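You operate a simulated robot arm through the tools that you are given. There is no shell and no other tool. Be economical: measure what you need, move in short steps, check, and stop when the job is done.

You run a simulated robot arm. Do the job below in one go: nothing can be reset, and whatever is moved stays where it is left.

TASK
Find the strongest station on the green card and leave it playing at volume 4.
Fine: press the card's band button, set the gain to 7 and compare the signal figures of all three; send nothing; leave the other controls.

It is judged by the outcome, as a careful person would: the job done as asked, and still so three seconds after it is handed in. It fails if anything else is knocked over, pushed out of place, dropped, spilled or broken.

THE ROBOT
A 7-joint arm with a two-finger parallel gripper, hanging from a carriage that runs on a rail from [-0.015, 0.963] to [0.021, -1.317] (x, y) and turns from -286 to 401 degrees about z. Base frame: it is fixed where the carriage stands at the start and does not move with it; the origin is on the floor, on the carriage's upright axis, x ahead of it, y to its left, z up; the surface under the hand at the start is at about z = 0.75. Units: m, degrees, N and s.
With the tool pointing down near the work surface it reaches from about 0.22 to 0.68 m from the robot's upright axis, wherever it stands. Its first joint turns from -166.0 to 166.0 degrees. Places, roughly: attenuator button [0.6, 0.6, 0.8]; big radio [0.8, 0.7, 0.8]; big radio power button [0.6, 0.6, 0.9]; big radio volume knob [0.6, 0.8, 0.8]; channel dial [0.6, 0.7, 1]; drive knob [0.6, 0.5, 0.8]; gain knob [0.6, 0.7, 0.8]; mode button [0.6, 0.6, 0.9]; notch knob [0.6, 0.6, 0.8]; send button [0.6, 0.6, 0.9]; small radio power button [0.6, 0.7, 1]; small radio store button [0.6, 0.7, 0.9]; small radio volume knob [0.6, 0.6, 1]; speed knob [0.6, 0.5, 0.8]; squelch knob [0.6, 0.6, 0.9]; width knob [0.6, 0.7, 0.8]. Payload 3.91 kg.
Tool frame: the origin (TCP) lies between the finger pads and is the grasp point; the fingertips stand 0.03 m ahead of it; z points along the fingers, y is the line along which they close. Largest opening 0.11 m; finger width 0.02, thickness 0.01; the body of the gripper, 0.048 by 0.112 m, starts 0.055 m behind the TCP.
Orientation is that of the tool frame in the base frame, as [roll, pitch, yaw] about the fixed x, y, z axes, in that order (R = Rz(yaw) Ry(pitch) Rx(roll)). With the fingers straight down and closing along the base's y, the tool's x points along the base's -x, its y along +y and its z along -z.

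THE INTERFACE
- The arm moves only by the tool jog_arm. Its arguments are lists of equal length, an entry for each row: "delta_pos": the shift along the tool's x, y, z in m, a list of three; "dr": the turn, a rotation vector about the tool's x, y, z in degrees, a list of three; "hand": the gripper command, from -1 (shut) to 1 (fully open), values between in proportion. In form: {"delta_pos": [[x, y, z], ...], "dr": [[ax, ay, az], ...], "hand": [hand, ...]}. A call has 1 to 12 rows; each row is the pose to reach, as a shift and turn from the pose commanded when the call began, along the tool's axes at that moment. Each row takes 0.2 s and may step no farther than 0.05 m and 8.6 degrees from the row before; otherwise, or with a gripper value out of range, the whole call is refused. A pose out of reach is approached as far as the arm can. The call stops where the force on the tool passes 40 N (or 10 N more than at its start, if that is more) or the arm is blocked; 0.2 s more then pass. Each finger travels about 0.108 m/s and halts on what it meets, pressing with about 29 N; the grip force reading is that of the motor and also rises with nothing between the fingers. The clock runs only during rows and for 0.2 s after the last one: add rows that repeat a pose to give the fingers time. The reply holds the time, the measured pose of the TCP, the force on the tool along the base axes, the opening and the grip force, in the units named above and with some noise, with the torque about the TCP (base axes, N m) and any sound that the robot's microphone picked up.
- Cameras (640 x 400 px; columns grow to the right, rows downward): "scene" is now at [0.2357, 0.0674, 1.4202]; the picture's right is [0.88, -0.48, 0.00], its down [-0.36, -0.67, -0.65] and it looks along [0.31, 0.57, -0.76] (base axes); focal length 288 px, centre (320, 200). "wrist" rides on the gripper at [0.072, 0.017, -0.103] in the tool frame; the picture's right is [-0.23, 0.97, 0.00], its down [-0.76, -0.18, -0.62] and it looks along [-0.61, -0.14, 0.78] (tool axes); focal length 222 px, centre (320, 200). There is no depth. A picture from a camera that has moved, and an enlarged one, comes with that camera's place and axes in the base frame and with its lens.
- grab_frame(camera): a new picture of that camera. It takes no simulated time.
- slide_trunk(by): slides the trunk up (or, below 0, down) by that many m; the arm and the scene camera ride with it, the base frame stays. It gives what a move gives, with no picture.
- steer(legs): drives the robot by 1 to 6 legs, each [ahead, left, turn to the left] in m, m and degrees, along the robot's own axes; the way and the turn of a leg run together, so that a leg with both is an arc; at most 1.5 m and 180 degrees a leg. The arm and the cameras ride along, it lands a little off, and it stops where it bumps. It keeps to its track: a leg is cut to what the track allows. It gives what a move gives.
- turn_head(pan, tilt): turns the head with the scene camera to pan (to the left, within 155 degrees either way) and tilt (down, from -29 to 69), counted from straight ahead of the robot. It gives what a move gives.
- inspect(camera, box): a new picture of the part [left, top, right, bottom] of that camera's present view, enlarged. It takes no simulated time.
- close_job(): hands the job in; it is judged then, once.

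Go step by step. Nothing tells you exact positions but the pictures and the camera data: compare them with the known pose of the tool, close in by small moves and look again before you grip or let go. The budget is 120 turns and 82 pictures, counting those below and the enlarged ones. Unless the task says otherwise, let go and move clear before handing in, and close with one line.

The tools are called after "Request:" as name(argument=value, ...) on one line, values as JSON. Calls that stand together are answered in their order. jog_arm: Moves the arm, as the interface text tells. Its arguments: {"type":"object","properties":{"delta_pos":{"type":"array"},"dr":{"type":"array"},"hand":{"type":"array"}},"required":["delta_pos","dr","hand"]} The other tools are called the same way: slide_trunk (by) slides the trunk up or down; steer (legs) drives the base; turn_head (pan, tilt) turns the head that bears the scene camera; grab_frame (camera) takes a picture; inspect (camera, box) takes an enlarged picture of a part of a camera's view; close_job () hands the job in.

At the start:

```text
time: 0.0
eef_pos: [0.4731, 0.2687, 1.0717]
tool_rot: [179.9, 0.0, 180.0]
force: [0.2, 0.2, -0.7]
ft_torque: [0.03, -0.02, 0.02]
width: 0.1101
finger_force: 0.0
trunk travel left (down, up): [-0.425, 0.155]
robot x, y, heading: [0.0064, -0.0007, -0.2]
head pan, tilt: [61.5, 49.3]
```

scene: 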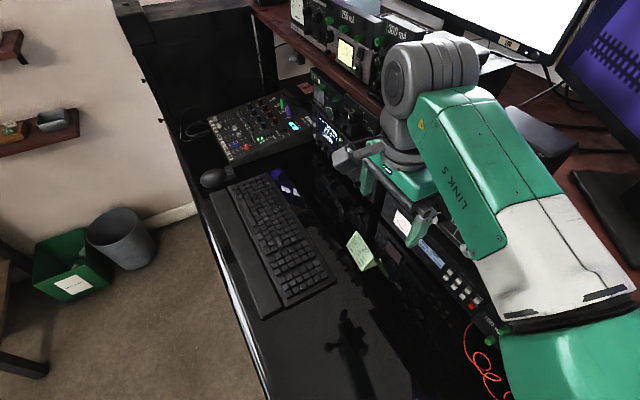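
wrist: 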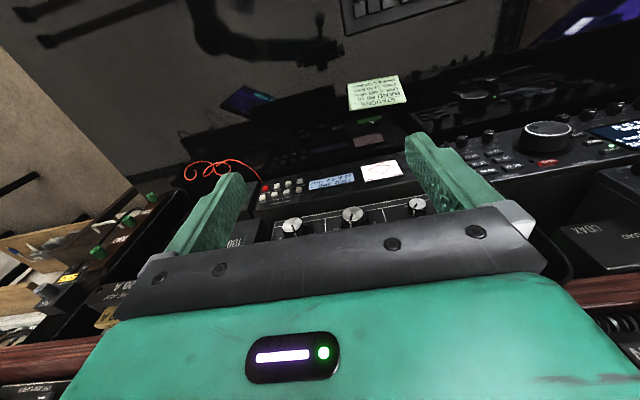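

I see a desk with radios, and a green-yellow card on the table. I'll look closer at the card and the radios first.

Request:
inspect(camera="wrist", box=[330, 60, 430, 122])

Request:
inspect(camera="scene", box=[300, 70, 500, 320])

```text
6.40 times, centred on (380, 91) of wrist
camera zoom: at [0.3983, 0.2864, 1.1744], right [0.23, 0.97, 0.0], down [0.76, -0.18, 0.62], along [0.61, -0.14, -0.78], focal length 1422 px, centre (-64, 898)
```

zoom: 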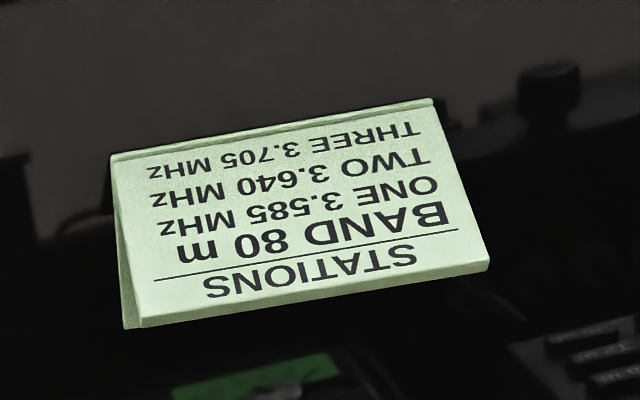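

```text
1.60 times, centred on (400, 195) of scene
camera zoom: at [0.2357, 0.0674, 1.4202], right [0.88, -0.48, 0.0], down [-0.36, -0.67, -0.65], along [0.31, 0.57, -0.76], focal length 460 px, centre (192, 208)
```

zoom: 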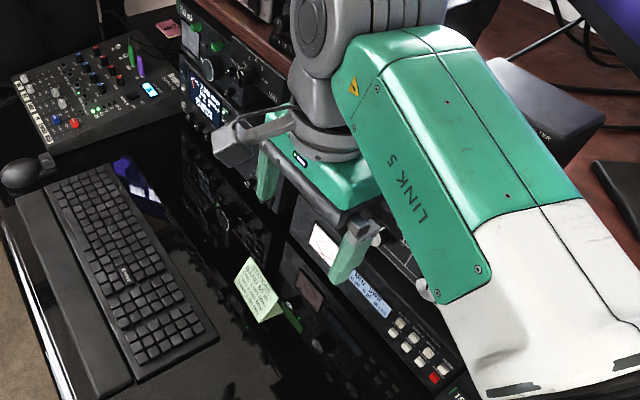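

The card says BAND 80 m: ONE 3.585, TWO 3.640, THREE 3.705. Next I look at the radio ahead-left before moving.

Request:
turn_head(pan=40, tilt=35)

Request:
grab_frame(camera="scene")

```text
time: 0.8
eef_pos: [0.4719, 0.2687, 1.0721]
tool_rot: [179.9, 0.0, -179.9]
force: [0.8, -0.2, -0.6]
ft_torque: [0.0, 0.0, 0.01]
width: 0.1102
finger_force: 0.1
trunk travel left (down, up): [-0.425, 0.155]
robot x, y, heading: [0.0005, 0.0002, -0.3]
head pan, tilt: [40.0, 35.0]
```

```text
77 pictures are left
camera scene: at [0.266, 0.0558, 1.4409], right [0.64, -0.77, 0.0], down [-0.44, -0.37, -0.82], along [0.63, 0.53, -0.57], focal length 288 px, centre (320, 200)
```

scene: 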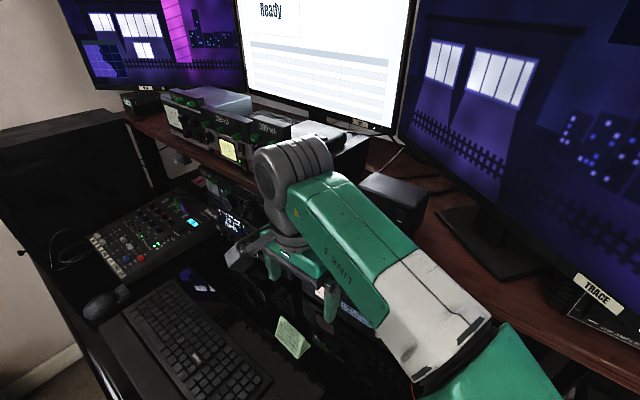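

The forearm spans ahead above the shelf. I retract the hand a little toward the robot, then drive left along the rail.

Request:
jog_arm(delta_pos=[[0.04, 0, 0], [0.08, 0, 0], [0.12, 0, 0]], dr=[[0, 0, 0], [0, 0, 0], [0, 0, 0]], hand=[0, -1, -1])

Request:
grab_frame(camera="scene")

Request:
grab_frame(camera="wrist")

```text
time: 1.6
eef_pos: [0.3544, 0.2674, 1.0723]
tool_rot: [-180.0, 0.0, -179.9]
force: [0.1, 0.2, 0.4]
ft_torque: [-0.01, 0.02, -0.02]
width: 0.0003
finger_force: 28.7
trunk travel left (down, up): [-0.425, 0.155]
robot x, y, heading: [-0.0007, -0.0004, -0.1]
head pan, tilt: [40.0, 35.0]
```

```text
76 pictures are left
camera scene: at [0.2662, 0.0558, 1.441], right [0.64, -0.77, 0.0], down [-0.44, -0.37, -0.82], along [0.63, 0.53, -0.57], focal length 288 px, centre (320, 200)
```

scene: 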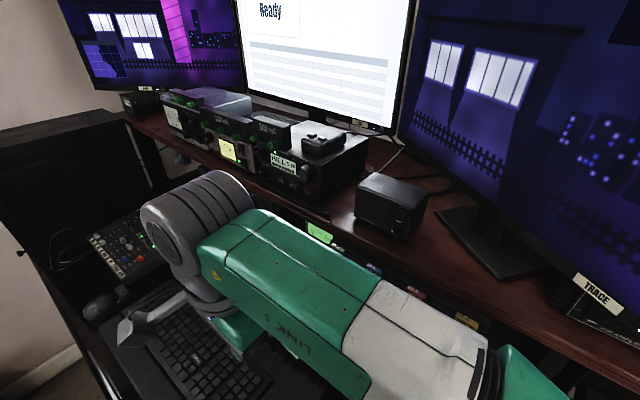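

```text
75 pictures are left
camera wrist: at [0.2802, 0.2845, 1.1757], right [0.23, 0.97, 0.0], down [0.76, -0.18, 0.62], along [0.61, -0.14, -0.78], focal length 222 px, centre (320, 200)
```

wrist: 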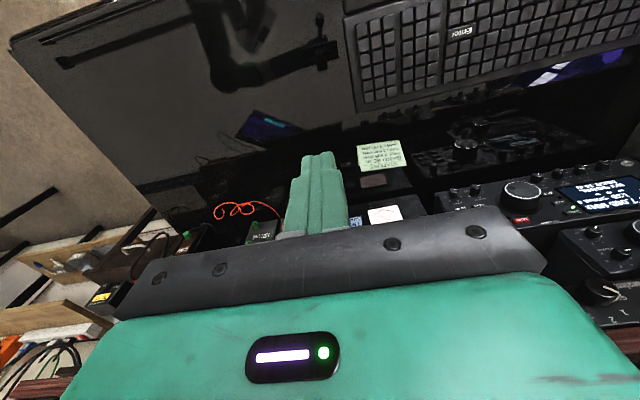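

The way is clear; I drive left by 0.35 m and look toward the radio.

Request:
steer(legs=[[0, 0.35, 0]])

Request:
turn_head(pan=25, tilt=45)

Request:
grab_frame(camera="scene")

Request:
grab_frame(camera="wrist")

```text
time: 4.0
eef_pos: [0.3452, 0.6258, 1.0733]
tool_rot: [-180.0, 0.1, -179.5]
force: [-0.2, 0.1, -0.3]
ft_torque: [0.01, -0.01, 0.01]
width: 0.0002
finger_force: 29.2
trunk travel left (down, up): [-0.425, 0.155]
robot x, y, heading: [-0.0026, 0.3556, 0.2]
head pan, tilt: [40.0, 35.0]
```

```text
time: 4.7
eef_pos: [0.3464, 0.6267, 1.0728]
tool_rot: [-180.0, 0.0, -179.7]
force: [1.0, -0.3, 0.0]
ft_torque: [-0.01, 0.0, -0.02]
width: 0.0
finger_force: 29.3
trunk travel left (down, up): [-0.425, 0.155]
robot x, y, heading: [-0.0045, 0.3537, 0.6]
head pan, tilt: [25.0, 45.0]
```

```text
74 pictures are left
camera scene: at [0.2665, 0.3919, 1.4262], right [0.43, -0.9, 0.0], down [-0.64, -0.3, -0.71], along [0.64, 0.3, -0.71], focal length 288 px, centre (320, 200)
```

scene: 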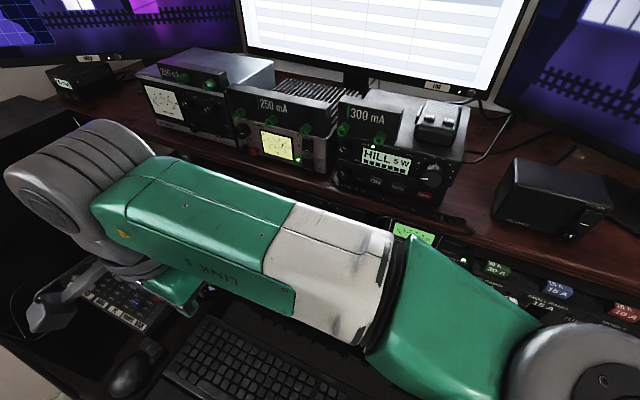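

```text
73 pictures are left
camera wrist: at [0.2727, 0.643, 1.1757], right [0.22, 0.98, 0.0], down [0.76, -0.17, 0.62], along [0.61, -0.14, -0.78], focal length 222 px, centre (320, 200)
```

wrist: 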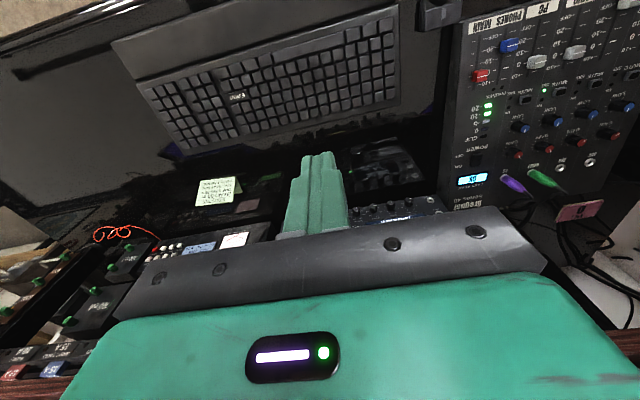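

To face the radio fronts I need the tool horizontal with the wrist camera on top, so I turn the hand half around first.

Request:
jog_arm(delta_pos=[[0, 0, 0], [0, 0, 0], [0, 0, 0], [0, 0, 0], [0, 0, 0], [0, 0, 0], [0, 0, 0], [0, 0, 0], [0, 0, 0], [0, 0, 0], [0, 0, 0]], dr=[[0, 0, 8.2], [0, 0, 16.4], [0, 0, 24.6], [0, 0, 32.8], [0, 0, 41], [0, 0, 49.2], [0, 0, 57.4], [0, 0, 65.6], [0, 0, 73.8], [0, 0, 82], [0, 0, 90]], hand=[-1, -1, -1, -1, -1, -1, -1, -1, -1, -1, -1])

Request:
grab_frame(camera="scene")

```text
time: 7.1
eef_pos: [0.3462, 0.627, 1.0704]
tool_rot: [180.0, 0.0, 90.4]
force: [-0.2, 0.1, -0.1]
ft_torque: [-0.03, 0.01, -0.02]
width: 0.0
finger_force: 29.2
trunk travel left (down, up): [-0.425, 0.155]
robot x, y, heading: [-0.0066, 0.3566, 0.6]
head pan, tilt: [25.0, 45.0]
```

```text
72 pictures are left
camera scene: at [0.2665, 0.3918, 1.4262], right [0.43, -0.9, 0.0], down [-0.64, -0.3, -0.71], along [0.64, 0.3, -0.71], focal length 288 px, centre (320, 200)
```

scene: 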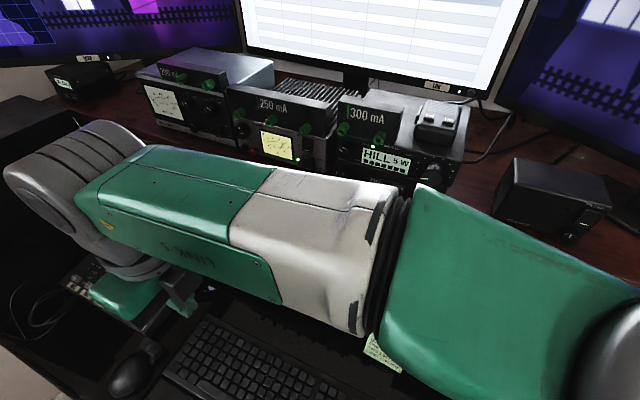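

Good so far; I continue the turn by another 90 degrees.

Request:
jog_arm(delta_pos=[[0, 0, 0], [0, 0, 0], [0, 0, 0], [0, 0, 0], [0, 0, 0], [0, 0, 0], [0, 0, 0], [0, 0, 0], [0, 0, 0], [0, 0, 0], [0, 0, 0]], dr=[[0, 0, 8.2], [0, 0, 16.4], [0, 0, 24.6], [0, 0, 32.8], [0, 0, 41], [0, 0, 49.2], [0, 0, 57.4], [0, 0, 65.6], [0, 0, 73.8], [0, 0, 82], [0, 0, 90]], hand=[-1, -1, -1, -1, -1, -1, -1, -1, -1, -1, -1])

Request:
grab_frame(camera="scene")

```text
time: 9.5
eef_pos: [0.3433, 0.6234, 1.0598]
tool_rot: [-179.0, 3.1, -0.6]
force: [0.0, -1.7, 0.8]
ft_torque: [-0.01, 0.02, -0.01]
width: 0.0
finger_force: 29.3
trunk travel left (down, up): [-0.425, 0.155]
robot x, y, heading: [-0.0045, 0.3555, 0.0]
head pan, tilt: [25.0, 45.0]
```

```text
71 pictures are left
camera scene: at [0.2665, 0.3918, 1.4262], right [0.43, -0.9, 0.0], down [-0.64, -0.3, -0.71], along [0.64, 0.3, -0.71], focal length 288 px, centre (320, 200)
```

scene: 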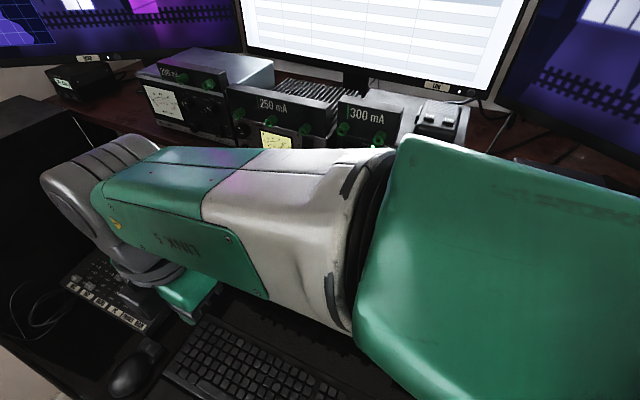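

I now tilt the tool up toward the radios while moving it slightly forward and down.

Request:
jog_arm(delta_pos=[[0.01, 0, 0], [0.02, 0, 0], [0.03, 0, 0], [0.04, 0, 0], [0.05, 0, 0], [0.06, 0, 0], [0.07, 0, 0]], dr=[[0, 8, 0], [0, 16, 0], [0, 24, 0], [0, 32, 0], [0, 40, 0], [0, 48, 0], [0, 56, 0]], hand=[-1, -1, -1, -1, -1, -1, -1])

Request:
grab_frame(camera="wrist")

```text
time: 11.3
eef_pos: [0.4416, 0.5809, 1.0663]
tool_rot: [-179.5, -55.2, -6.2]
force: [0.1, 0.7, -0.6]
ft_torque: [-0.01, 0.0, 0.01]
width: 0.0001
finger_force: 29.1
trunk travel left (down, up): [-0.425, 0.155]
robot x, y, heading: [-0.0063, 0.3575, 0.4]
head pan, tilt: [25.0, 45.0]
stopped in row 7: the arm was blocked; the commanded pose is now the measured one
```

```text
70 pictures are left
camera wrist: at [0.3949, 0.5687, 1.1842], right [-0.23, -0.95, -0.19], down [-0.92, 0.27, -0.27], along [0.31, 0.12, -0.94], focal length 222 px, centre (320, 200)
```

wrist: 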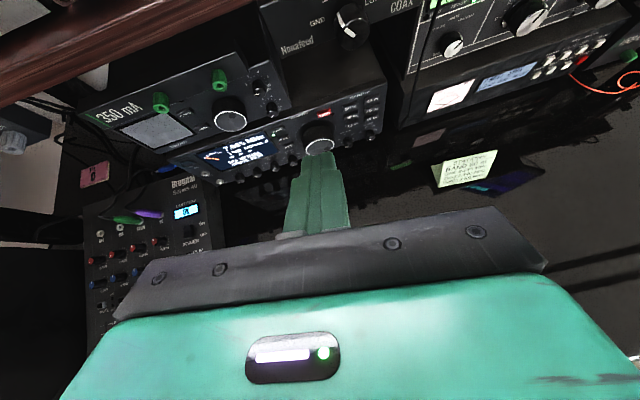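

The arm hit some limit, but the view is informative. I enlarge it to identify the radio controls.

Request:
inspect(camera="wrist", box=[80, 40, 400, 240])

Request:
grab_frame(camera="scene")

```text
2.00 times, centred on (240, 140) of wrist
camera zoom: at [0.3949, 0.5687, 1.1842], right [-0.23, -0.95, -0.19], down [-0.92, 0.27, -0.27], along [0.31, 0.12, -0.94], focal length 444 px, centre (480, 320)
```

zoom: 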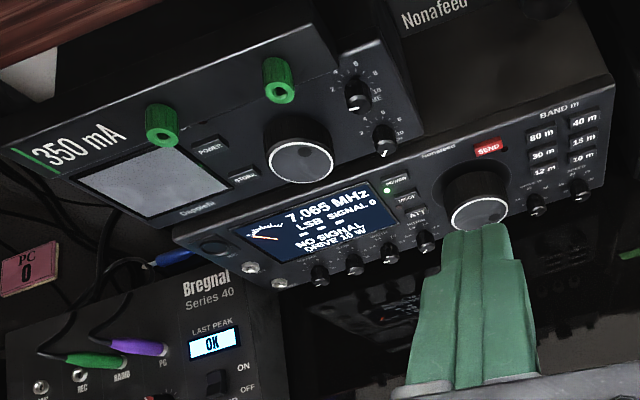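

```text
68 pictures are left
camera scene: at [0.2665, 0.3919, 1.4262], right [0.43, -0.9, 0.0], down [-0.64, -0.3, -0.71], along [0.64, 0.3, -0.71], focal length 288 px, centre (320, 200)
```

scene: 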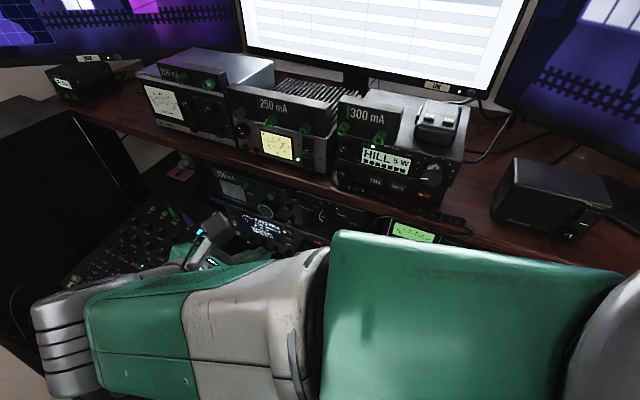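

The big radio shows 7.065 MHz with band buttons to the right. I look at the arm's own shape to understand the limit.

Request:
turn_head(pan=0, tilt=69)

Request:
grab_frame(camera="scene")

```text
time: 12.2
eef_pos: [0.4414, 0.5812, 1.0667]
tool_rot: [-179.4, -55.1, -6.3]
force: [0.7, 1.1, -0.2]
ft_torque: [0.0, -0.04, 0.01]
width: 0.0003
finger_force: 28.8
trunk travel left (down, up): [-0.425, 0.155]
robot x, y, heading: [-0.006, 0.3554, 0.5]
head pan, tilt: [0.0, 68.8]
```

```text
67 pictures are left
camera scene: at [0.249, 0.3575, 1.3974], right [0.01, -1.0, 0.0], down [-0.93, -0.01, -0.36], along [0.36, 0.0, -0.93], focal length 288 px, centre (320, 200)
```

scene: 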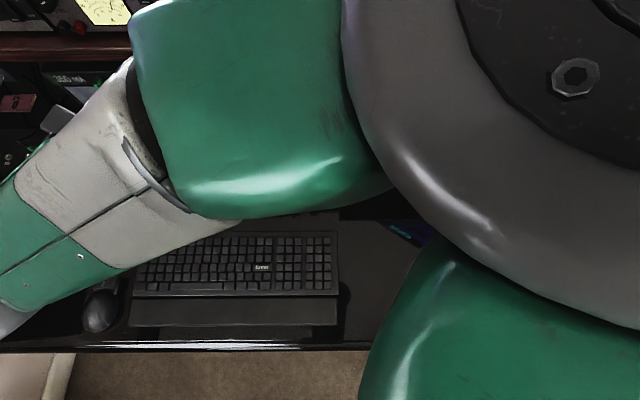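

The elbow sticks out to the right, close to the camera. I test whether lowering frees the tilt.

Request:
jog_arm(delta_pos=[[-0.033, 0, 0.023], [-0.066, 0, 0.046], [-0.098, 0, 0.069], [-0.098, 0, 0.069], [-0.098, 0, 0.069], [-0.098, 0, 0.069]], dr=[[0, 0, 0], [0, 0, 0], [0, 0, 0], [0, 8, 0], [0, 16, 0], [0, 24, 0]], hand=[-1, -1, -1, -1, -1, -1])

Request:
grab_frame(camera="wrist")

```text
time: 13.6
eef_pos: [0.4411, 0.5815, 0.947]
tool_rot: [-177.9, -79.3, -7.6]
force: [-0.2, 0.4, -0.2]
ft_torque: [-0.01, -0.02, -0.01]
width: 0.0
finger_force: 28.9
trunk travel left (down, up): [-0.425, 0.155]
robot x, y, heading: [-0.0051, 0.3557, 0.1]
head pan, tilt: [0.0, 68.8]
```

```text
66 pictures are left
camera wrist: at [0.35, 0.5737, 1.0375], right [-0.14, -0.96, -0.23], down [-0.73, 0.26, -0.63], along [0.67, 0.08, -0.74], focal length 222 px, centre (320, 200)
```

wrist: 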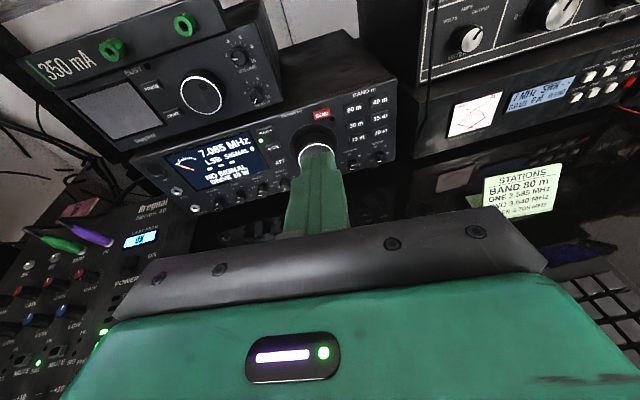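

Lowering worked: tool nearly horizontal. I enlarge the radio to read labels.

Request:
inspect(camera="wrist", box=[140, 70, 410, 240])

Request:
inspect(camera="wrist", box=[160, 120, 310, 220])

```text
2.35 times, centred on (275, 155) of wrist
camera zoom: at [0.35, 0.5737, 1.0375], right [-0.14, -0.96, -0.23], down [-0.73, 0.26, -0.63], along [0.67, 0.08, -0.74], focal length 523 px, centre (426, 306)
```

zoom: 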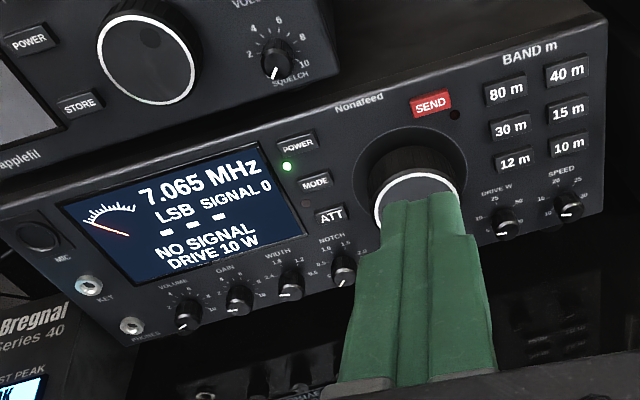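

```text
4.00 times, centred on (235, 170) of wrist
camera zoom: at [0.35, 0.5737, 1.0375], right [-0.14, -0.96, -0.23], down [-0.73, 0.26, -0.63], along [0.67, 0.08, -0.74], focal length 888 px, centre (660, 320)
```

zoom: 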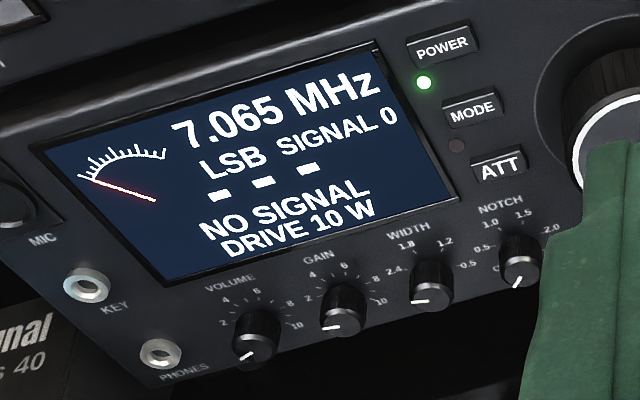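

The 80 m button triangulates to about [0.626, 0.523, 0.887] and the radio front is near vertical at x≈0.63. I square the tool to face it and stop 5 cm short of the 80 m button.

Request:
jog_arm(delta_pos=[[-0.013, 0.016, 0.03], [-0.026, 0.032, 0.06], [-0.0394, 0.0485, 0.09], [-0.0394, 0.0485, 0.1]], dr=[[2.8, 5.3, -0.5], [5.5, 10.6, -0.9], [5.5, 10.6, -0.9], [5.5, 10.6, -0.9]], hand=[-1, -1, -1, -1])

Request:
grab_frame(camera="wrist")

```text
time: 14.6
eef_pos: [0.5039, 0.5856, 0.9401]
tool_rot: [177.3, -88.4, 0.2]
force: [0.9, 0.0, -0.1]
ft_torque: [-0.01, 0.0, -0.01]
width: 0.0001
finger_force: 28.6
out of reach, approached as far as the arm can: row 2, 3, 4
trunk travel left (down, up): [-0.425, 0.155]
robot x, y, heading: [-0.0043, 0.3547, 0.3]
head pan, tilt: [0.0, 68.8]
```

```text
63 pictures are left
camera wrist: at [0.4011, 0.5728, 1.015], right [-0.05, -0.97, -0.23], down [-0.64, 0.2, -0.74], along [0.77, 0.11, -0.63], focal length 222 px, centre (320, 200)
```

wrist: 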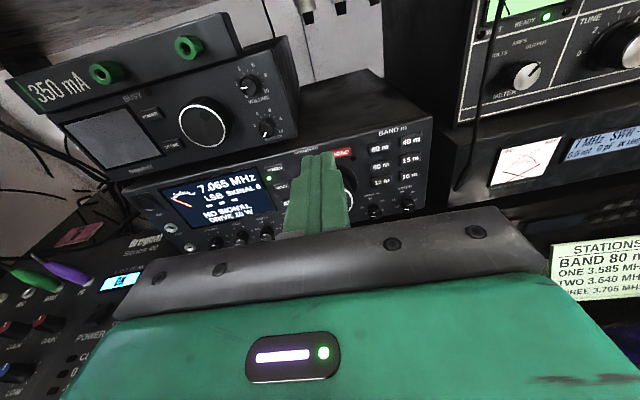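

That position is out of reach with the robot here. I test which direction is limiting with a small downward step, then sideways.

Request:
jog_arm(delta_pos=[[-0.04, 0, 0]], dr=[[0, 0, 0]], hand=[-1])

Request:
jog_arm(delta_pos=[[0, 0, 0.03]], dr=[[0, 0, 0]], hand=[-1])

Request:
jog_arm(delta_pos=[[0, 0.03, 0]], dr=[[0, 0, 0]], hand=[-1])

```text
time: 15.0
eef_pos: [0.4944, 0.6138, 0.9226]
tool_rot: [177.7, -89.1, 1.1]
force: [-0.1, 0.1, 1.0]
ft_torque: [-0.01, -0.01, 0.01]
width: 0.0
finger_force: 28.9
out of reach, approached as far as the arm can: row 1
trunk travel left (down, up): [-0.425, 0.155]
robot x, y, heading: [-0.0042, 0.3506, 0.4]
head pan, tilt: [0.0, 68.8]
```

```text
time: 15.4
eef_pos: [0.5178, 0.6248, 0.93]
tool_rot: [174.4, -89.4, 5.0]
force: [-1.1, -0.2, -0.1]
ft_torque: [-0.01, 0.03, -0.01]
width: 0.0
finger_force: 29.1
out of reach, approached as far as the arm can: row 1
trunk travel left (down, up): [-0.425, 0.155]
robot x, y, heading: [-0.0055, 0.359, 0.4]
head pan, tilt: [0.0, 68.8]
```

```text
time: 15.8
eef_pos: [0.5119, 0.6081, 0.9423]
tool_rot: [178.1, -89.4, 1.4]
force: [-0.6, -0.1, -0.2]
ft_torque: [-0.02, 0.04, -0.03]
width: 0.0
finger_force: 28.8
out of reach, approached as far as the arm can: row 1
trunk travel left (down, up): [-0.425, 0.155]
robot x, y, heading: [-0.0062, 0.3583, 0.3]
head pan, tilt: [0.0, 68.8]
```

Going down pushes the hand left, so I want the target farther left and higher relative to the robot: I back off, drive right, and lower the trunk.

Request:
jog_arm(delta_pos=[[0, 0, -0.04], [0, 0, -0.08]], dr=[[0, 0, 0], [0, 0, 0]], hand=[-1, -1])

Request:
steer(legs=[[0, -0.2, 0]])

Request:
slide_trunk(by=-0.08)

Request:
grab_frame(camera="wrist")

```text
time: 16.4
eef_pos: [0.4284, 0.6115, 0.9451]
tool_rot: [169.0, -89.9, 10.7]
force: [0.0, -1.2, 0.2]
ft_torque: [0.0, 0.03, 0.0]
width: 0.0
finger_force: 29.9
trunk travel left (down, up): [-0.425, 0.155]
robot x, y, heading: [-0.0063, 0.3537, 0.4]
head pan, tilt: [0.0, 68.8]
```

```text
time: 18.0
eef_pos: [0.433, 0.4161, 0.9441]
tool_rot: [174.0, -89.8, 6.0]
force: [-0.5, 0.7, -0.6]
ft_torque: [-0.02, 0.03, -0.01]
width: 0.0
finger_force: 29.7
trunk travel left (down, up): [-0.425, 0.155]
robot x, y, heading: [-0.0052, 0.1596, 0.6]
head pan, tilt: [0.0, 68.8]
```

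```text
time: 19.2
eef_pos: [0.431, 0.4141, 0.8654]
tool_rot: [173.5, -89.9, 6.4]
force: [0.0, -0.2, 0.6]
ft_torque: [0.0, -0.03, 0.01]
width: 0.0002
finger_force: 29.1
trunk travel left (down, up): [-0.345, 0.235]
robot x, y, heading: [-0.0023, 0.1622, 0.7]
head pan, tilt: [0.0, 68.8]
```

```text
62 pictures are left
camera wrist: at [0.3281, 0.399, 0.9373], right [0.0, -0.97, -0.23], down [-0.62, 0.18, -0.76], along [0.78, 0.14, -0.61], focal length 222 px, centre (320, 200)
```

wrist: 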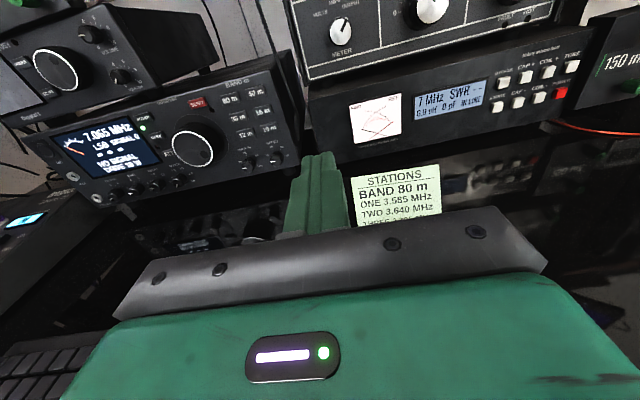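

Good view. Now I jog left toward the 80 m button line.

Request:
jog_arm(delta_pos=[[0.007, -0.037, 0], [0.014, -0.074, 0], [0.022, -0.11, 0], [0.022, -0.11, 0.05], [0.022, -0.11, 0.09]], dr=[[0, 0, 0], [0, 0, 0], [0, 0, 0], [0, 0, 0], [0, 0, 0]], hand=[-1, -1, -1, -1, -1])

Request:
grab_frame(camera="wrist")

```text
time: 20.4
eef_pos: [0.5219, 0.5238, 0.8855]
tool_rot: [171.5, -89.8, 8.5]
force: [-0.1, 0.5, 0.5]
ft_torque: [0.01, -0.02, 0.03]
width: 0.0003
finger_force: 29.0
trunk travel left (down, up): [-0.345, 0.235]
robot x, y, heading: [-0.001, 0.1591, 0.6]
head pan, tilt: [0.0, 68.8]
```

```text
61 pictures are left
camera wrist: at [0.4181, 0.5077, 0.9576], right [0.0, -0.97, -0.23], down [-0.63, 0.18, -0.76], along [0.78, 0.14, -0.61], focal length 222 px, centre (320, 200)
```

wrist: 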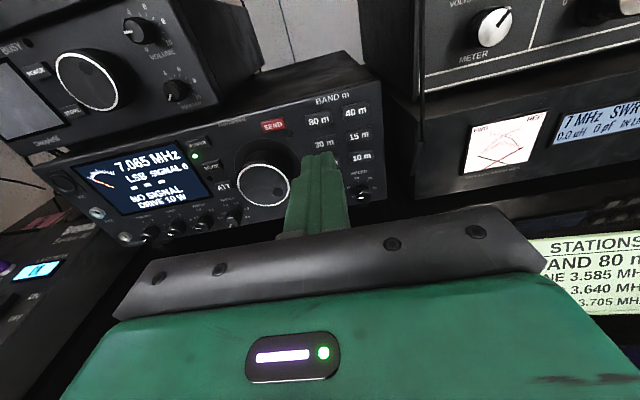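

The 80 m button checks out at y 0.523, z 0.888, in line with the fingertips. I approach to just short and then press in small steps.

Request:
jog_arm(delta_pos=[[0.002, 0, 0.04], [0.002, 0, 0.068]], dr=[[0, 0, 0], [0, 0, 0]], hand=[-1, -1])

Request:
inspect(camera="wrist", box=[200, 90, 440, 240])

```text
time: 21.0
eef_pos: [0.5884, 0.5245, 0.8885]
tool_rot: [173.7, -89.8, 6.1]
force: [-0.3, -0.4, 0.1]
ft_torque: [0.02, 0.0, -0.01]
width: 0.0002
finger_force: 28.7
trunk travel left (down, up): [-0.345, 0.235]
robot x, y, heading: [-0.0027, 0.1632, 0.5]
head pan, tilt: [0.0, 68.8]
```

```text
2.67 times, centred on (320, 165) of wrist
camera zoom: at [0.4851, 0.5086, 0.9602], right [0.0, -0.97, -0.23], down [-0.62, 0.18, -0.76], along [0.78, 0.14, -0.61], focal length 592 px, centre (320, 293)
```

zoom: 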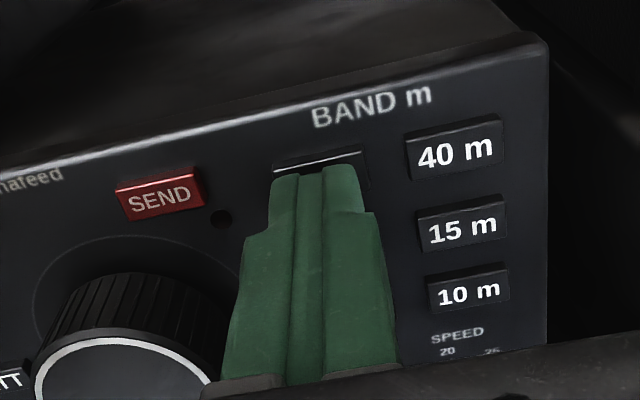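

The fingertips are right over the 80 m button. Pressing in small steps.

Request:
jog_arm(delta_pos=[[0, 0, 0.006], [0, 0, 0.01], [0, 0, 0.013]], dr=[[0, 0, 0], [0, 0, 0], [0, 0, 0]], hand=[-1, -1, -1])

Request:
grab_frame(camera="wrist")

```text
time: 21.7
eef_pos: [0.5972, 0.5251, 0.887]
tool_rot: [148.2, -89.9, 31.6]
force: [-25.5, -10.6, 7.4]
ft_torque: [0.02, -0.26, -0.2]
width: 0.0
finger_force: 29.2
trunk travel left (down, up): [-0.345, 0.235]
robot x, y, heading: [-0.0031, 0.1587, 0.4]
head pan, tilt: [0.0, 68.8]
heard: click
stopped in row 3: the force on the tool passed its limit at 47 N (the readings are from after the stop); the commanded pose is now the measured one
```

```text
59 pictures are left
camera wrist: at [0.4924, 0.5085, 0.9601], right [0.0, -0.97, -0.23], down [-0.62, 0.18, -0.76], along [0.78, 0.14, -0.61], focal length 222 px, centre (320, 200)
```

wrist: 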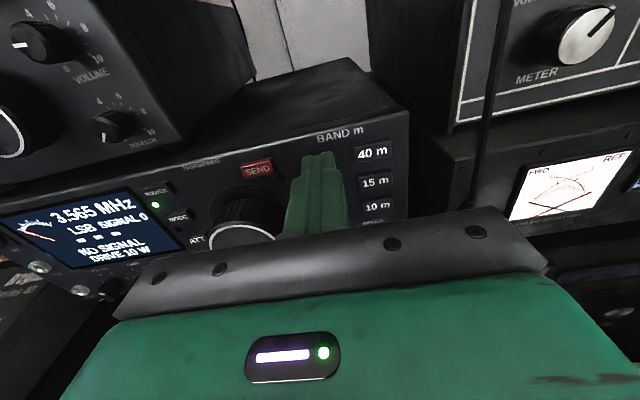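

Display reads 3.565 MHz, 80 m band is selected. Next I back off and drive left toward the gain knob (about y 0.732, z 0.798).

Request:
jog_arm(delta_pos=[[0, 0, -0.04], [0, 0, -0.075]], dr=[[0, 0, 0], [0, 0, 0]], hand=[-1, -1])

Request:
steer(legs=[[0, 0.207, 0]])

Request:
slide_trunk(by=-0.07)

Request:
grab_frame(camera="wrist")

```text
time: 22.3
eef_pos: [0.5263, 0.526, 0.8905]
tool_rot: [-24.3, -89.9, -155.7]
force: [0.8, -1.0, 0.0]
ft_torque: [-0.01, -0.02, 0.0]
width: 0.0003
finger_force: 28.7
trunk travel left (down, up): [-0.345, 0.235]
robot x, y, heading: [-0.003, 0.1643, 0.5]
head pan, tilt: [0.0, 68.8]
```

```text
time: 23.9
eef_pos: [0.5233, 0.7301, 0.8916]
tool_rot: [-24.8, -90.0, -155.4]
force: [-0.2, -0.2, 0.3]
ft_torque: [0.02, 0.0, -0.02]
width: 0.0
finger_force: 29.4
trunk travel left (down, up): [-0.345, 0.235]
robot x, y, heading: [-0.0049, 0.3665, 0.2]
head pan, tilt: [0.0, 68.8]
```

```text
time: 25.0
eef_pos: [0.5226, 0.7309, 0.8212]
tool_rot: [-28.4, -90.0, -151.6]
force: [0.7, 0.2, 0.5]
ft_torque: [0.04, 0.0, 0.01]
width: 0.0001
finger_force: 29.5
trunk travel left (down, up): [-0.275, 0.305]
robot x, y, heading: [-0.0073, 0.3653, 0.3]
head pan, tilt: [0.0, 68.8]
```

```text
58 pictures are left
camera wrist: at [0.4187, 0.7145, 0.8927], right [0.0, -0.97, -0.23], down [-0.62, 0.18, -0.76], along [0.78, 0.14, -0.61], focal length 222 px, centre (320, 200)
```

wrist: 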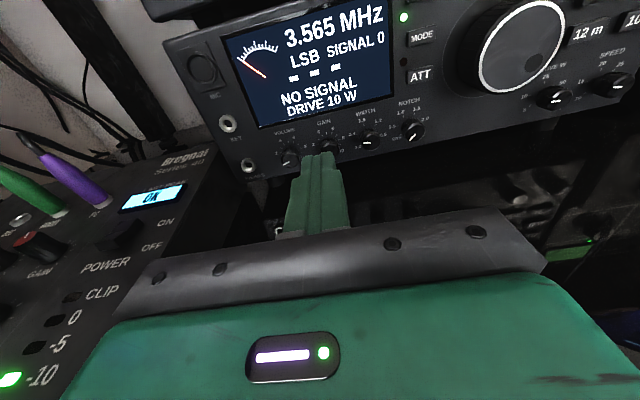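

The gain knob is straight ahead, but the mixer is close on the left. I check clearance with the scene camera.

Request:
turn_head(pan=50, tilt=50)

Request:
grab_frame(camera="scene")

Request:
inspect(camera="wrist", box=[240, 90, 440, 215])

```text
time: 26.1
eef_pos: [0.5253, 0.7303, 0.8209]
tool_rot: [-28.5, -89.9, -151.6]
force: [-0.1, -0.3, 1.1]
ft_torque: [-0.03, -0.01, -0.02]
width: 0.0
finger_force: 28.4
trunk travel left (down, up): [-0.275, 0.305]
robot x, y, heading: [-0.0052, 0.3667, 0.1]
head pan, tilt: [50.0, 50.0]
```

```text
57 pictures are left
camera scene: at [0.242, 0.4256, 1.2692], right [0.77, -0.64, 0.0], down [-0.49, -0.59, -0.64], along [0.41, 0.49, -0.77], focal length 288 px, centre (320, 200)
```

scene: 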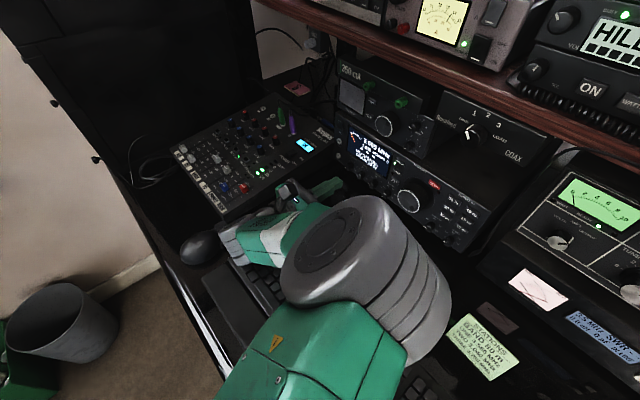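

```text
3.20 times, centred on (340, 152) of wrist
camera zoom: at [0.4186, 0.7145, 0.8926], right [0.0, -0.97, -0.23], down [-0.62, 0.18, -0.76], along [0.78, 0.14, -0.61], focal length 711 px, centre (256, 352)
```

zoom: 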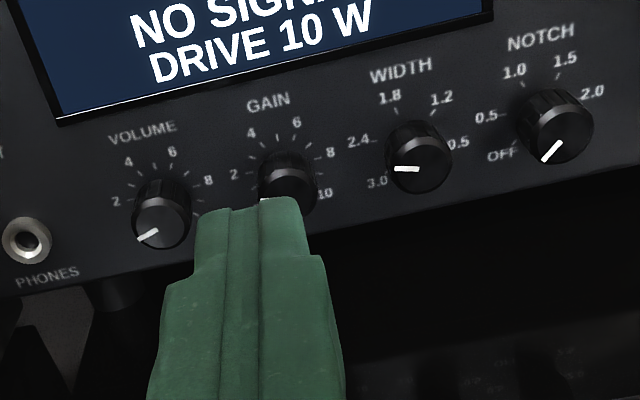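

Geometry: gain knob centre ≈[0.62, 0.726, 0.7965], diameter ~18 mm; mixer's edge at y≈0.81. I tilt the hand 12° down for table clearance, open to ~3 cm, and line up.

Request:
jog_arm(delta_pos=[[-0.005, 0.0022, 0.012], [-0.009, 0.0043, 0.025], [-0.009, 0.0043, 0.025]], dr=[[0, -6, 0], [0, -12, 0], [0, -12, 0]], hand=[-0.45, -0.45, -0.45])

Request:
inspect(camera="wrist", box=[220, 90, 460, 240])

```text
time: 26.9
eef_pos: [0.5468, 0.7269, 0.8126]
tool_rot: [-179.9, -78.0, -0.4]
force: [1.0, -0.2, 0.2]
ft_torque: [-0.02, 0.02, 0.03]
width: 0.0305
finger_force: 0.0
trunk travel left (down, up): [-0.275, 0.305]
robot x, y, heading: [-0.0037, 0.365, 0.3]
head pan, tilt: [50.0, 50.0]
```

```text
2.67 times, centred on (340, 165) of wrist
camera zoom: at [0.46, 0.7106, 0.9044], right [-0.05, -0.97, -0.22], down [-0.77, 0.18, -0.62], along [0.64, 0.14, -0.76], focal length 592 px, centre (267, 293)
```

zoom: 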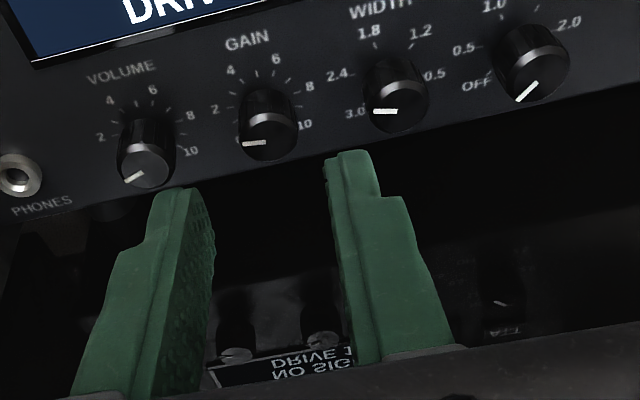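

Fingers straddle the gain knob's line. I advance along the tool axis and look before gripping.

Request:
jog_arm(delta_pos=[[-0.001, 0, 0.025], [-0.002, 0, 0.049]], dr=[[0, 0, 0], [0, 0, 0]], hand=[-0.45, -0.45])

Request:
inspect(camera="wrist", box=[220, 90, 460, 240])

```text
time: 27.5
eef_pos: [0.5916, 0.7275, 0.8015]
tool_rot: [-179.7, -78.1, -0.4]
force: [-9.8, -1.8, 6.9]
ft_torque: [0.12, -0.24, 0.09]
width: 0.0292
finger_force: 0.1
trunk travel left (down, up): [-0.275, 0.305]
robot x, y, heading: [-0.0099, 0.3664, 0.3]
head pan, tilt: [50.0, 50.0]
```

```text
2.67 times, centred on (340, 165) of wrist
camera zoom: at [0.5047, 0.7104, 0.8926], right [-0.05, -0.97, -0.22], down [-0.77, 0.18, -0.62], along [0.64, 0.14, -0.76], focal length 592 px, centre (267, 293)
```

zoom: 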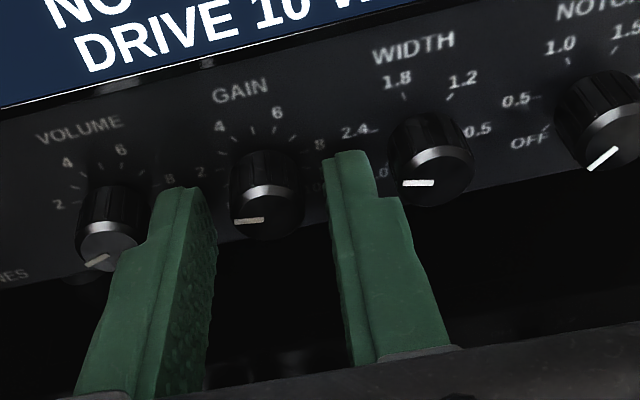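

Tips just touch the faceplate (10 N), so I back off 3 mm, pre-rotate the hand −30°, then grip the gain knob and turn clockwise to +35°.

Request:
jog_arm(delta_pos=[[0, 0, -0.003], [0, -0.001, -0.003], [0, -0.002, -0.003], [0, -0.0027, -0.003], [0, -0.0027, -0.003], [0, -0.0027, -0.003]], dr=[[-1.66, 0, -7.82], [-3.12, 0, -14.67], [-4.68, 0, -22], [-6.24, 0, -29.3], [-6.24, 0, -29.3], [-6.24, 0, -29.3]], hand=[-0.45, -0.45, -0.45, -0.45, -1, -1])

Request:
inspect(camera="wrist", box=[200, 70, 440, 220])

```text
time: 28.9
eef_pos: [0.5923, 0.7276, 0.8024]
tool_rot: [109.5, -57.9, 66.8]
force: [-20.6, -15.6, 23.3]
ft_torque: [-0.03, 0.03, 0.38]
width: 0.0196
finger_force: 28.9
trunk travel left (down, up): [-0.275, 0.305]
robot x, y, heading: [-0.0069, 0.3644, 0.4]
head pan, tilt: [50.0, 50.0]
```

```text
2.67 times, centred on (320, 145) of wrist
camera zoom: at [0.5047, 0.76, 0.89], right [-0.05, -0.95, 0.29], down [-0.77, -0.15, -0.62], along [0.64, -0.26, -0.72], focal length 592 px, centre (320, 347)
```

zoom: 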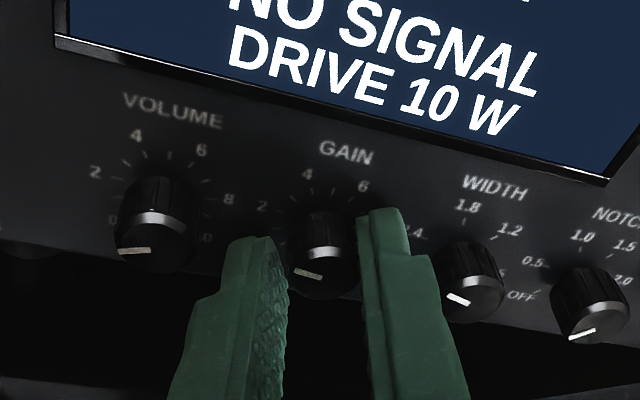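

The knob is gripped (20 mm), with some side load from slight misalignment. I relieve it along the measured force.

Request:
jog_arm(delta_pos=[[0.002, 0.003, -0.003]], dr=[[0, 0, 0]], hand=[-1])

```text
time: 29.3
eef_pos: [0.5922, 0.7262, 0.8028]
tool_rot: [109.9, -57.9, 66.7]
force: [7.1, -4.6, -5.0]
ft_torque: [0.04, -0.43, 0.96]
width: 0.0167
finger_force: 44.5
trunk travel left (down, up): [-0.275, 0.305]
robot x, y, heading: [-0.0035, 0.3622, 0.5]
head pan, tilt: [50.0, 50.0]
```

Load relieved and grip is firm. Turning clockwise by 65°.

Request:
jog_arm(delta_pos=[[-0.0004, 0.0007, 0], [-0.0008, 0.0014, 0], [-0.0012, 0.0021, 0], [-0.0016, 0.0028, 0], [-0.002, 0.0035, 0], [-0.0024, 0.0042, 0], [-0.0028, 0.0048, 0], [-0.0031, 0.0055, 0]], dr=[[1.69, 0, 7.95], [3.38, 0, 15.9], [5.07, 0, 23.84], [6.76, 0, 31.8], [8.45, 0, 39.7], [10.14, 0, 47.7], [11.83, 0, 55.6], [13.5, 0, 63.6]], hand=[-1, -1, -1, -1, -1, -1, -1, -1])

Request:
inspect(camera="wrist", box=[200, 70, 440, 220])

```text
time: 30.2
eef_pos: [0.5916, 0.7265, 0.8035]
tool_rot: [153.3, -76.5, 26.0]
force: [13.9, 3.9, -12.0]
ft_torque: [0.04, -0.88, 0.86]
width: 0.0167
finger_force: 45.4
trunk travel left (down, up): [-0.275, 0.305]
robot x, y, heading: [-0.0085, 0.3657, 0.4]
head pan, tilt: [50.0, 50.0]
stopped in row 4: the force on the tool passed its limit at 41 N (the readings are from after the stop); the commanded pose is now the measured one
```

```text
2.67 times, centred on (320, 145) of wrist
camera zoom: at [0.5044, 0.719, 0.897], right [-0.05, -0.99, -0.12], down [-0.77, 0.11, -0.63], along [0.64, 0.06, -0.77], focal length 592 px, centre (320, 347)
```

zoom: 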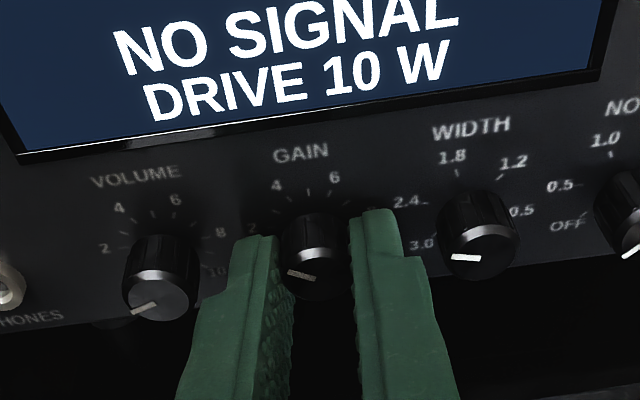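

The knob is turning (~24°), stopped by side load. I relieve that and continue.

Request:
jog_arm(delta_pos=[[-0.0012, -0.0005, 0.002]], dr=[[0, 0, 0]], hand=[-1])

Request:
jog_arm(delta_pos=[[0, 0.0005, 0], [0, 0.001, 0], [0, 0.0015, 0], [0, 0.002, 0], [0, 0.0025, 0]], dr=[[1.69, 0, 7.95], [3.38, 0, 15.9], [5.07, 0, 23.84], [6.76, 0, 31.8], [8.45, 0, 39.7]], hand=[-1, -1, -1, -1, -1])

```text
time: 30.6
eef_pos: [0.5919, 0.7263, 0.8032]
tool_rot: [153.4, -76.7, 25.8]
force: [-13.3, -10.4, 18.3]
ft_torque: [-0.03, 0.81, 0.37]
width: 0.0168
finger_force: 45.0
trunk travel left (down, up): [-0.275, 0.305]
robot x, y, heading: [-0.0068, 0.3642, 0.3]
head pan, tilt: [50.0, 50.0]
```

```text
time: 31.8
eef_pos: [0.593, 0.7254, 0.802]
tool_rot: [-106.8, -53.4, -69.5]
force: [-6.6, -0.9, 23.1]
ft_torque: [0.01, -0.72, 0.71]
width: 0.0168
finger_force: 45.3
trunk travel left (down, up): [-0.275, 0.305]
robot x, y, heading: [-0.0045, 0.3687, 0.5]
head pan, tilt: [50.0, 50.0]
```

Turned to +35°. I release, and look at the pointer.

Request:
jog_arm(delta_pos=[[0, 0, 0], [0, 0, 0]], dr=[[0, 0, 0], [0, 0, 0]], hand=[-0.45, -0.45])

Request:
inspect(camera="wrist", box=[200, 70, 440, 220])

```text
time: 32.4
eef_pos: [0.5906, 0.7233, 0.8007]
tool_rot: [-107.0, -53.5, -69.3]
force: [0.3, 0.2, 0.2]
ft_torque: [0.04, -0.01, 0.03]
width: 0.0306
finger_force: 0.1
trunk travel left (down, up): [-0.275, 0.305]
robot x, y, heading: [-0.0073, 0.3651, 0.4]
head pan, tilt: [50.0, 50.0]
```

```text
2.67 times, centred on (320, 145) of wrist
camera zoom: at [0.5042, 0.6575, 0.8671], right [-0.05, -0.68, -0.74], down [-0.77, 0.5, -0.4], along [0.64, 0.55, -0.54], focal length 592 px, centre (320, 347)
```

zoom: 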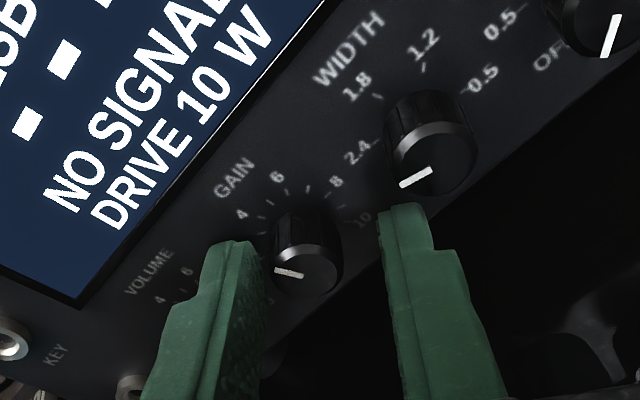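

I rotate back open to −30° and regrip at the pose that had low side force before.

Request:
jog_arm(delta_pos=[[0, -0.0004, 0], [0, -0.0008, 0], [0, -0.0012, 0], [0, -0.0016, 0.0004], [0, -0.002, 0.0006], [0, -0.0024, 0.0008], [0, -0.0028, 0.001], [0.0002, -0.0032, 0.0012], [0.0002, -0.0032, 0.0012], [0.0002, -0.0032, 0.0012]], dr=[[-1.69, 0, -7.95], [-3.38, 0, -15.9], [-5.07, 0, -23.84], [-6.76, 0, -31.8], [-8.45, 0, -39.7], [-10.14, 0, -47.7], [-11.83, 0, -55.6], [-13.5, 0, -63.6], [-13.5, 0, -63.6], [-13.5, 0, -63.6]], hand=[-0.45, -0.45, -0.45, -0.45, -0.45, -0.45, -0.45, -0.45, -1, -1])

Request:
inspect(camera="wrist", box=[200, 70, 440, 220])

```text
time: 34.6
eef_pos: [0.5914, 0.7262, 0.8044]
tool_rot: [109.8, -57.4, 66.8]
force: [-20.4, -4.2, 12.5]
ft_torque: [-0.15, -0.01, 0.42]
width: 0.0167
finger_force: 44.6
trunk travel left (down, up): [-0.275, 0.305]
robot x, y, heading: [-0.0053, 0.3647, 0.2]
head pan, tilt: [50.0, 50.0]
```

```text
2.67 times, centred on (320, 145) of wrist
camera zoom: at [0.5052, 0.7593, 0.8918], right [-0.05, -0.95, 0.3], down [-0.77, -0.16, -0.62], along [0.64, -0.26, -0.73], focal length 592 px, centre (320, 347)
```

zoom: 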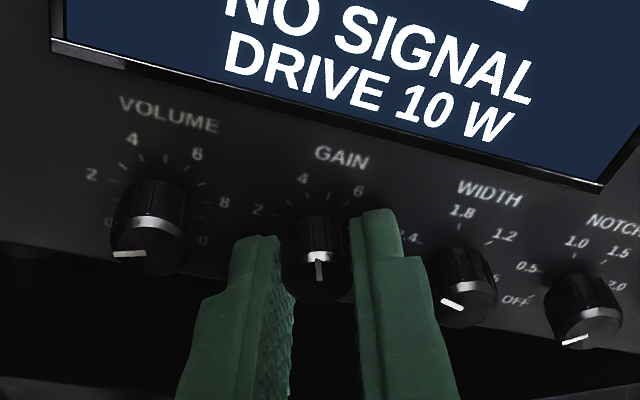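

Pointer is now about 4.3. Another ~65–70° clockwise is needed; I relieve axial load and turn.

Request:
jog_arm(delta_pos=[[0.0005, 0, -0.0015], [0.0003, 0.0005, -0.0015], [0, 0.001, -0.0015], [-0.0003, 0.0014, -0.0015], [-0.0006, 0.0018, -0.0015], [-0.0009, 0.0022, -0.0015], [-0.0012, 0.0026, -0.0015], [-0.0015, 0.003, -0.0015], [-0.0015, 0.003, -0.0015]], dr=[[0, 0, 0], [1.69, 0, 7.95], [3.38, 0, 15.9], [5.07, 0, 23.84], [6.76, 0, 31.8], [8.45, 0, 39.7], [10.14, 0, 47.7], [11.83, 0, 55.6], [13.5, 0, 63.6]], hand=[-1, -1, -1, -1, -1, -1, -1, -1, -1])

Request:
inspect(camera="wrist", box=[200, 70, 440, 220])

```text
time: 35.8
eef_pos: [0.5924, 0.7258, 0.8059]
tool_rot: [-175.5, -77.7, -4.3]
force: [14.0, 8.4, -10.7]
ft_torque: [0.04, -0.69, 0.85]
width: 0.017
finger_force: 45.0
trunk travel left (down, up): [-0.275, 0.305]
robot x, y, heading: [-0.0074, 0.3688, 0.6]
head pan, tilt: [50.0, 50.0]
stopped in row 6: the force on the tool passed its limit at 41 N (the readings are from after the stop); the commanded pose is now the measured one
```

```text
2.67 times, centred on (320, 145) of wrist
camera zoom: at [0.505, 0.7072, 0.8962], right [-0.05, -0.97, -0.24], down [-0.77, 0.19, -0.61], along [0.64, 0.16, -0.76], focal length 592 px, centre (320, 347)
```

zoom: 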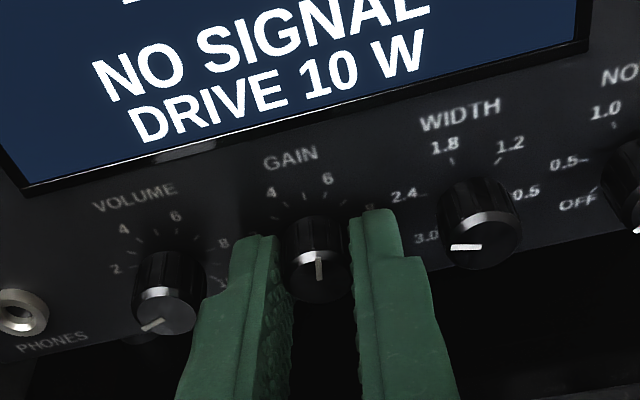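

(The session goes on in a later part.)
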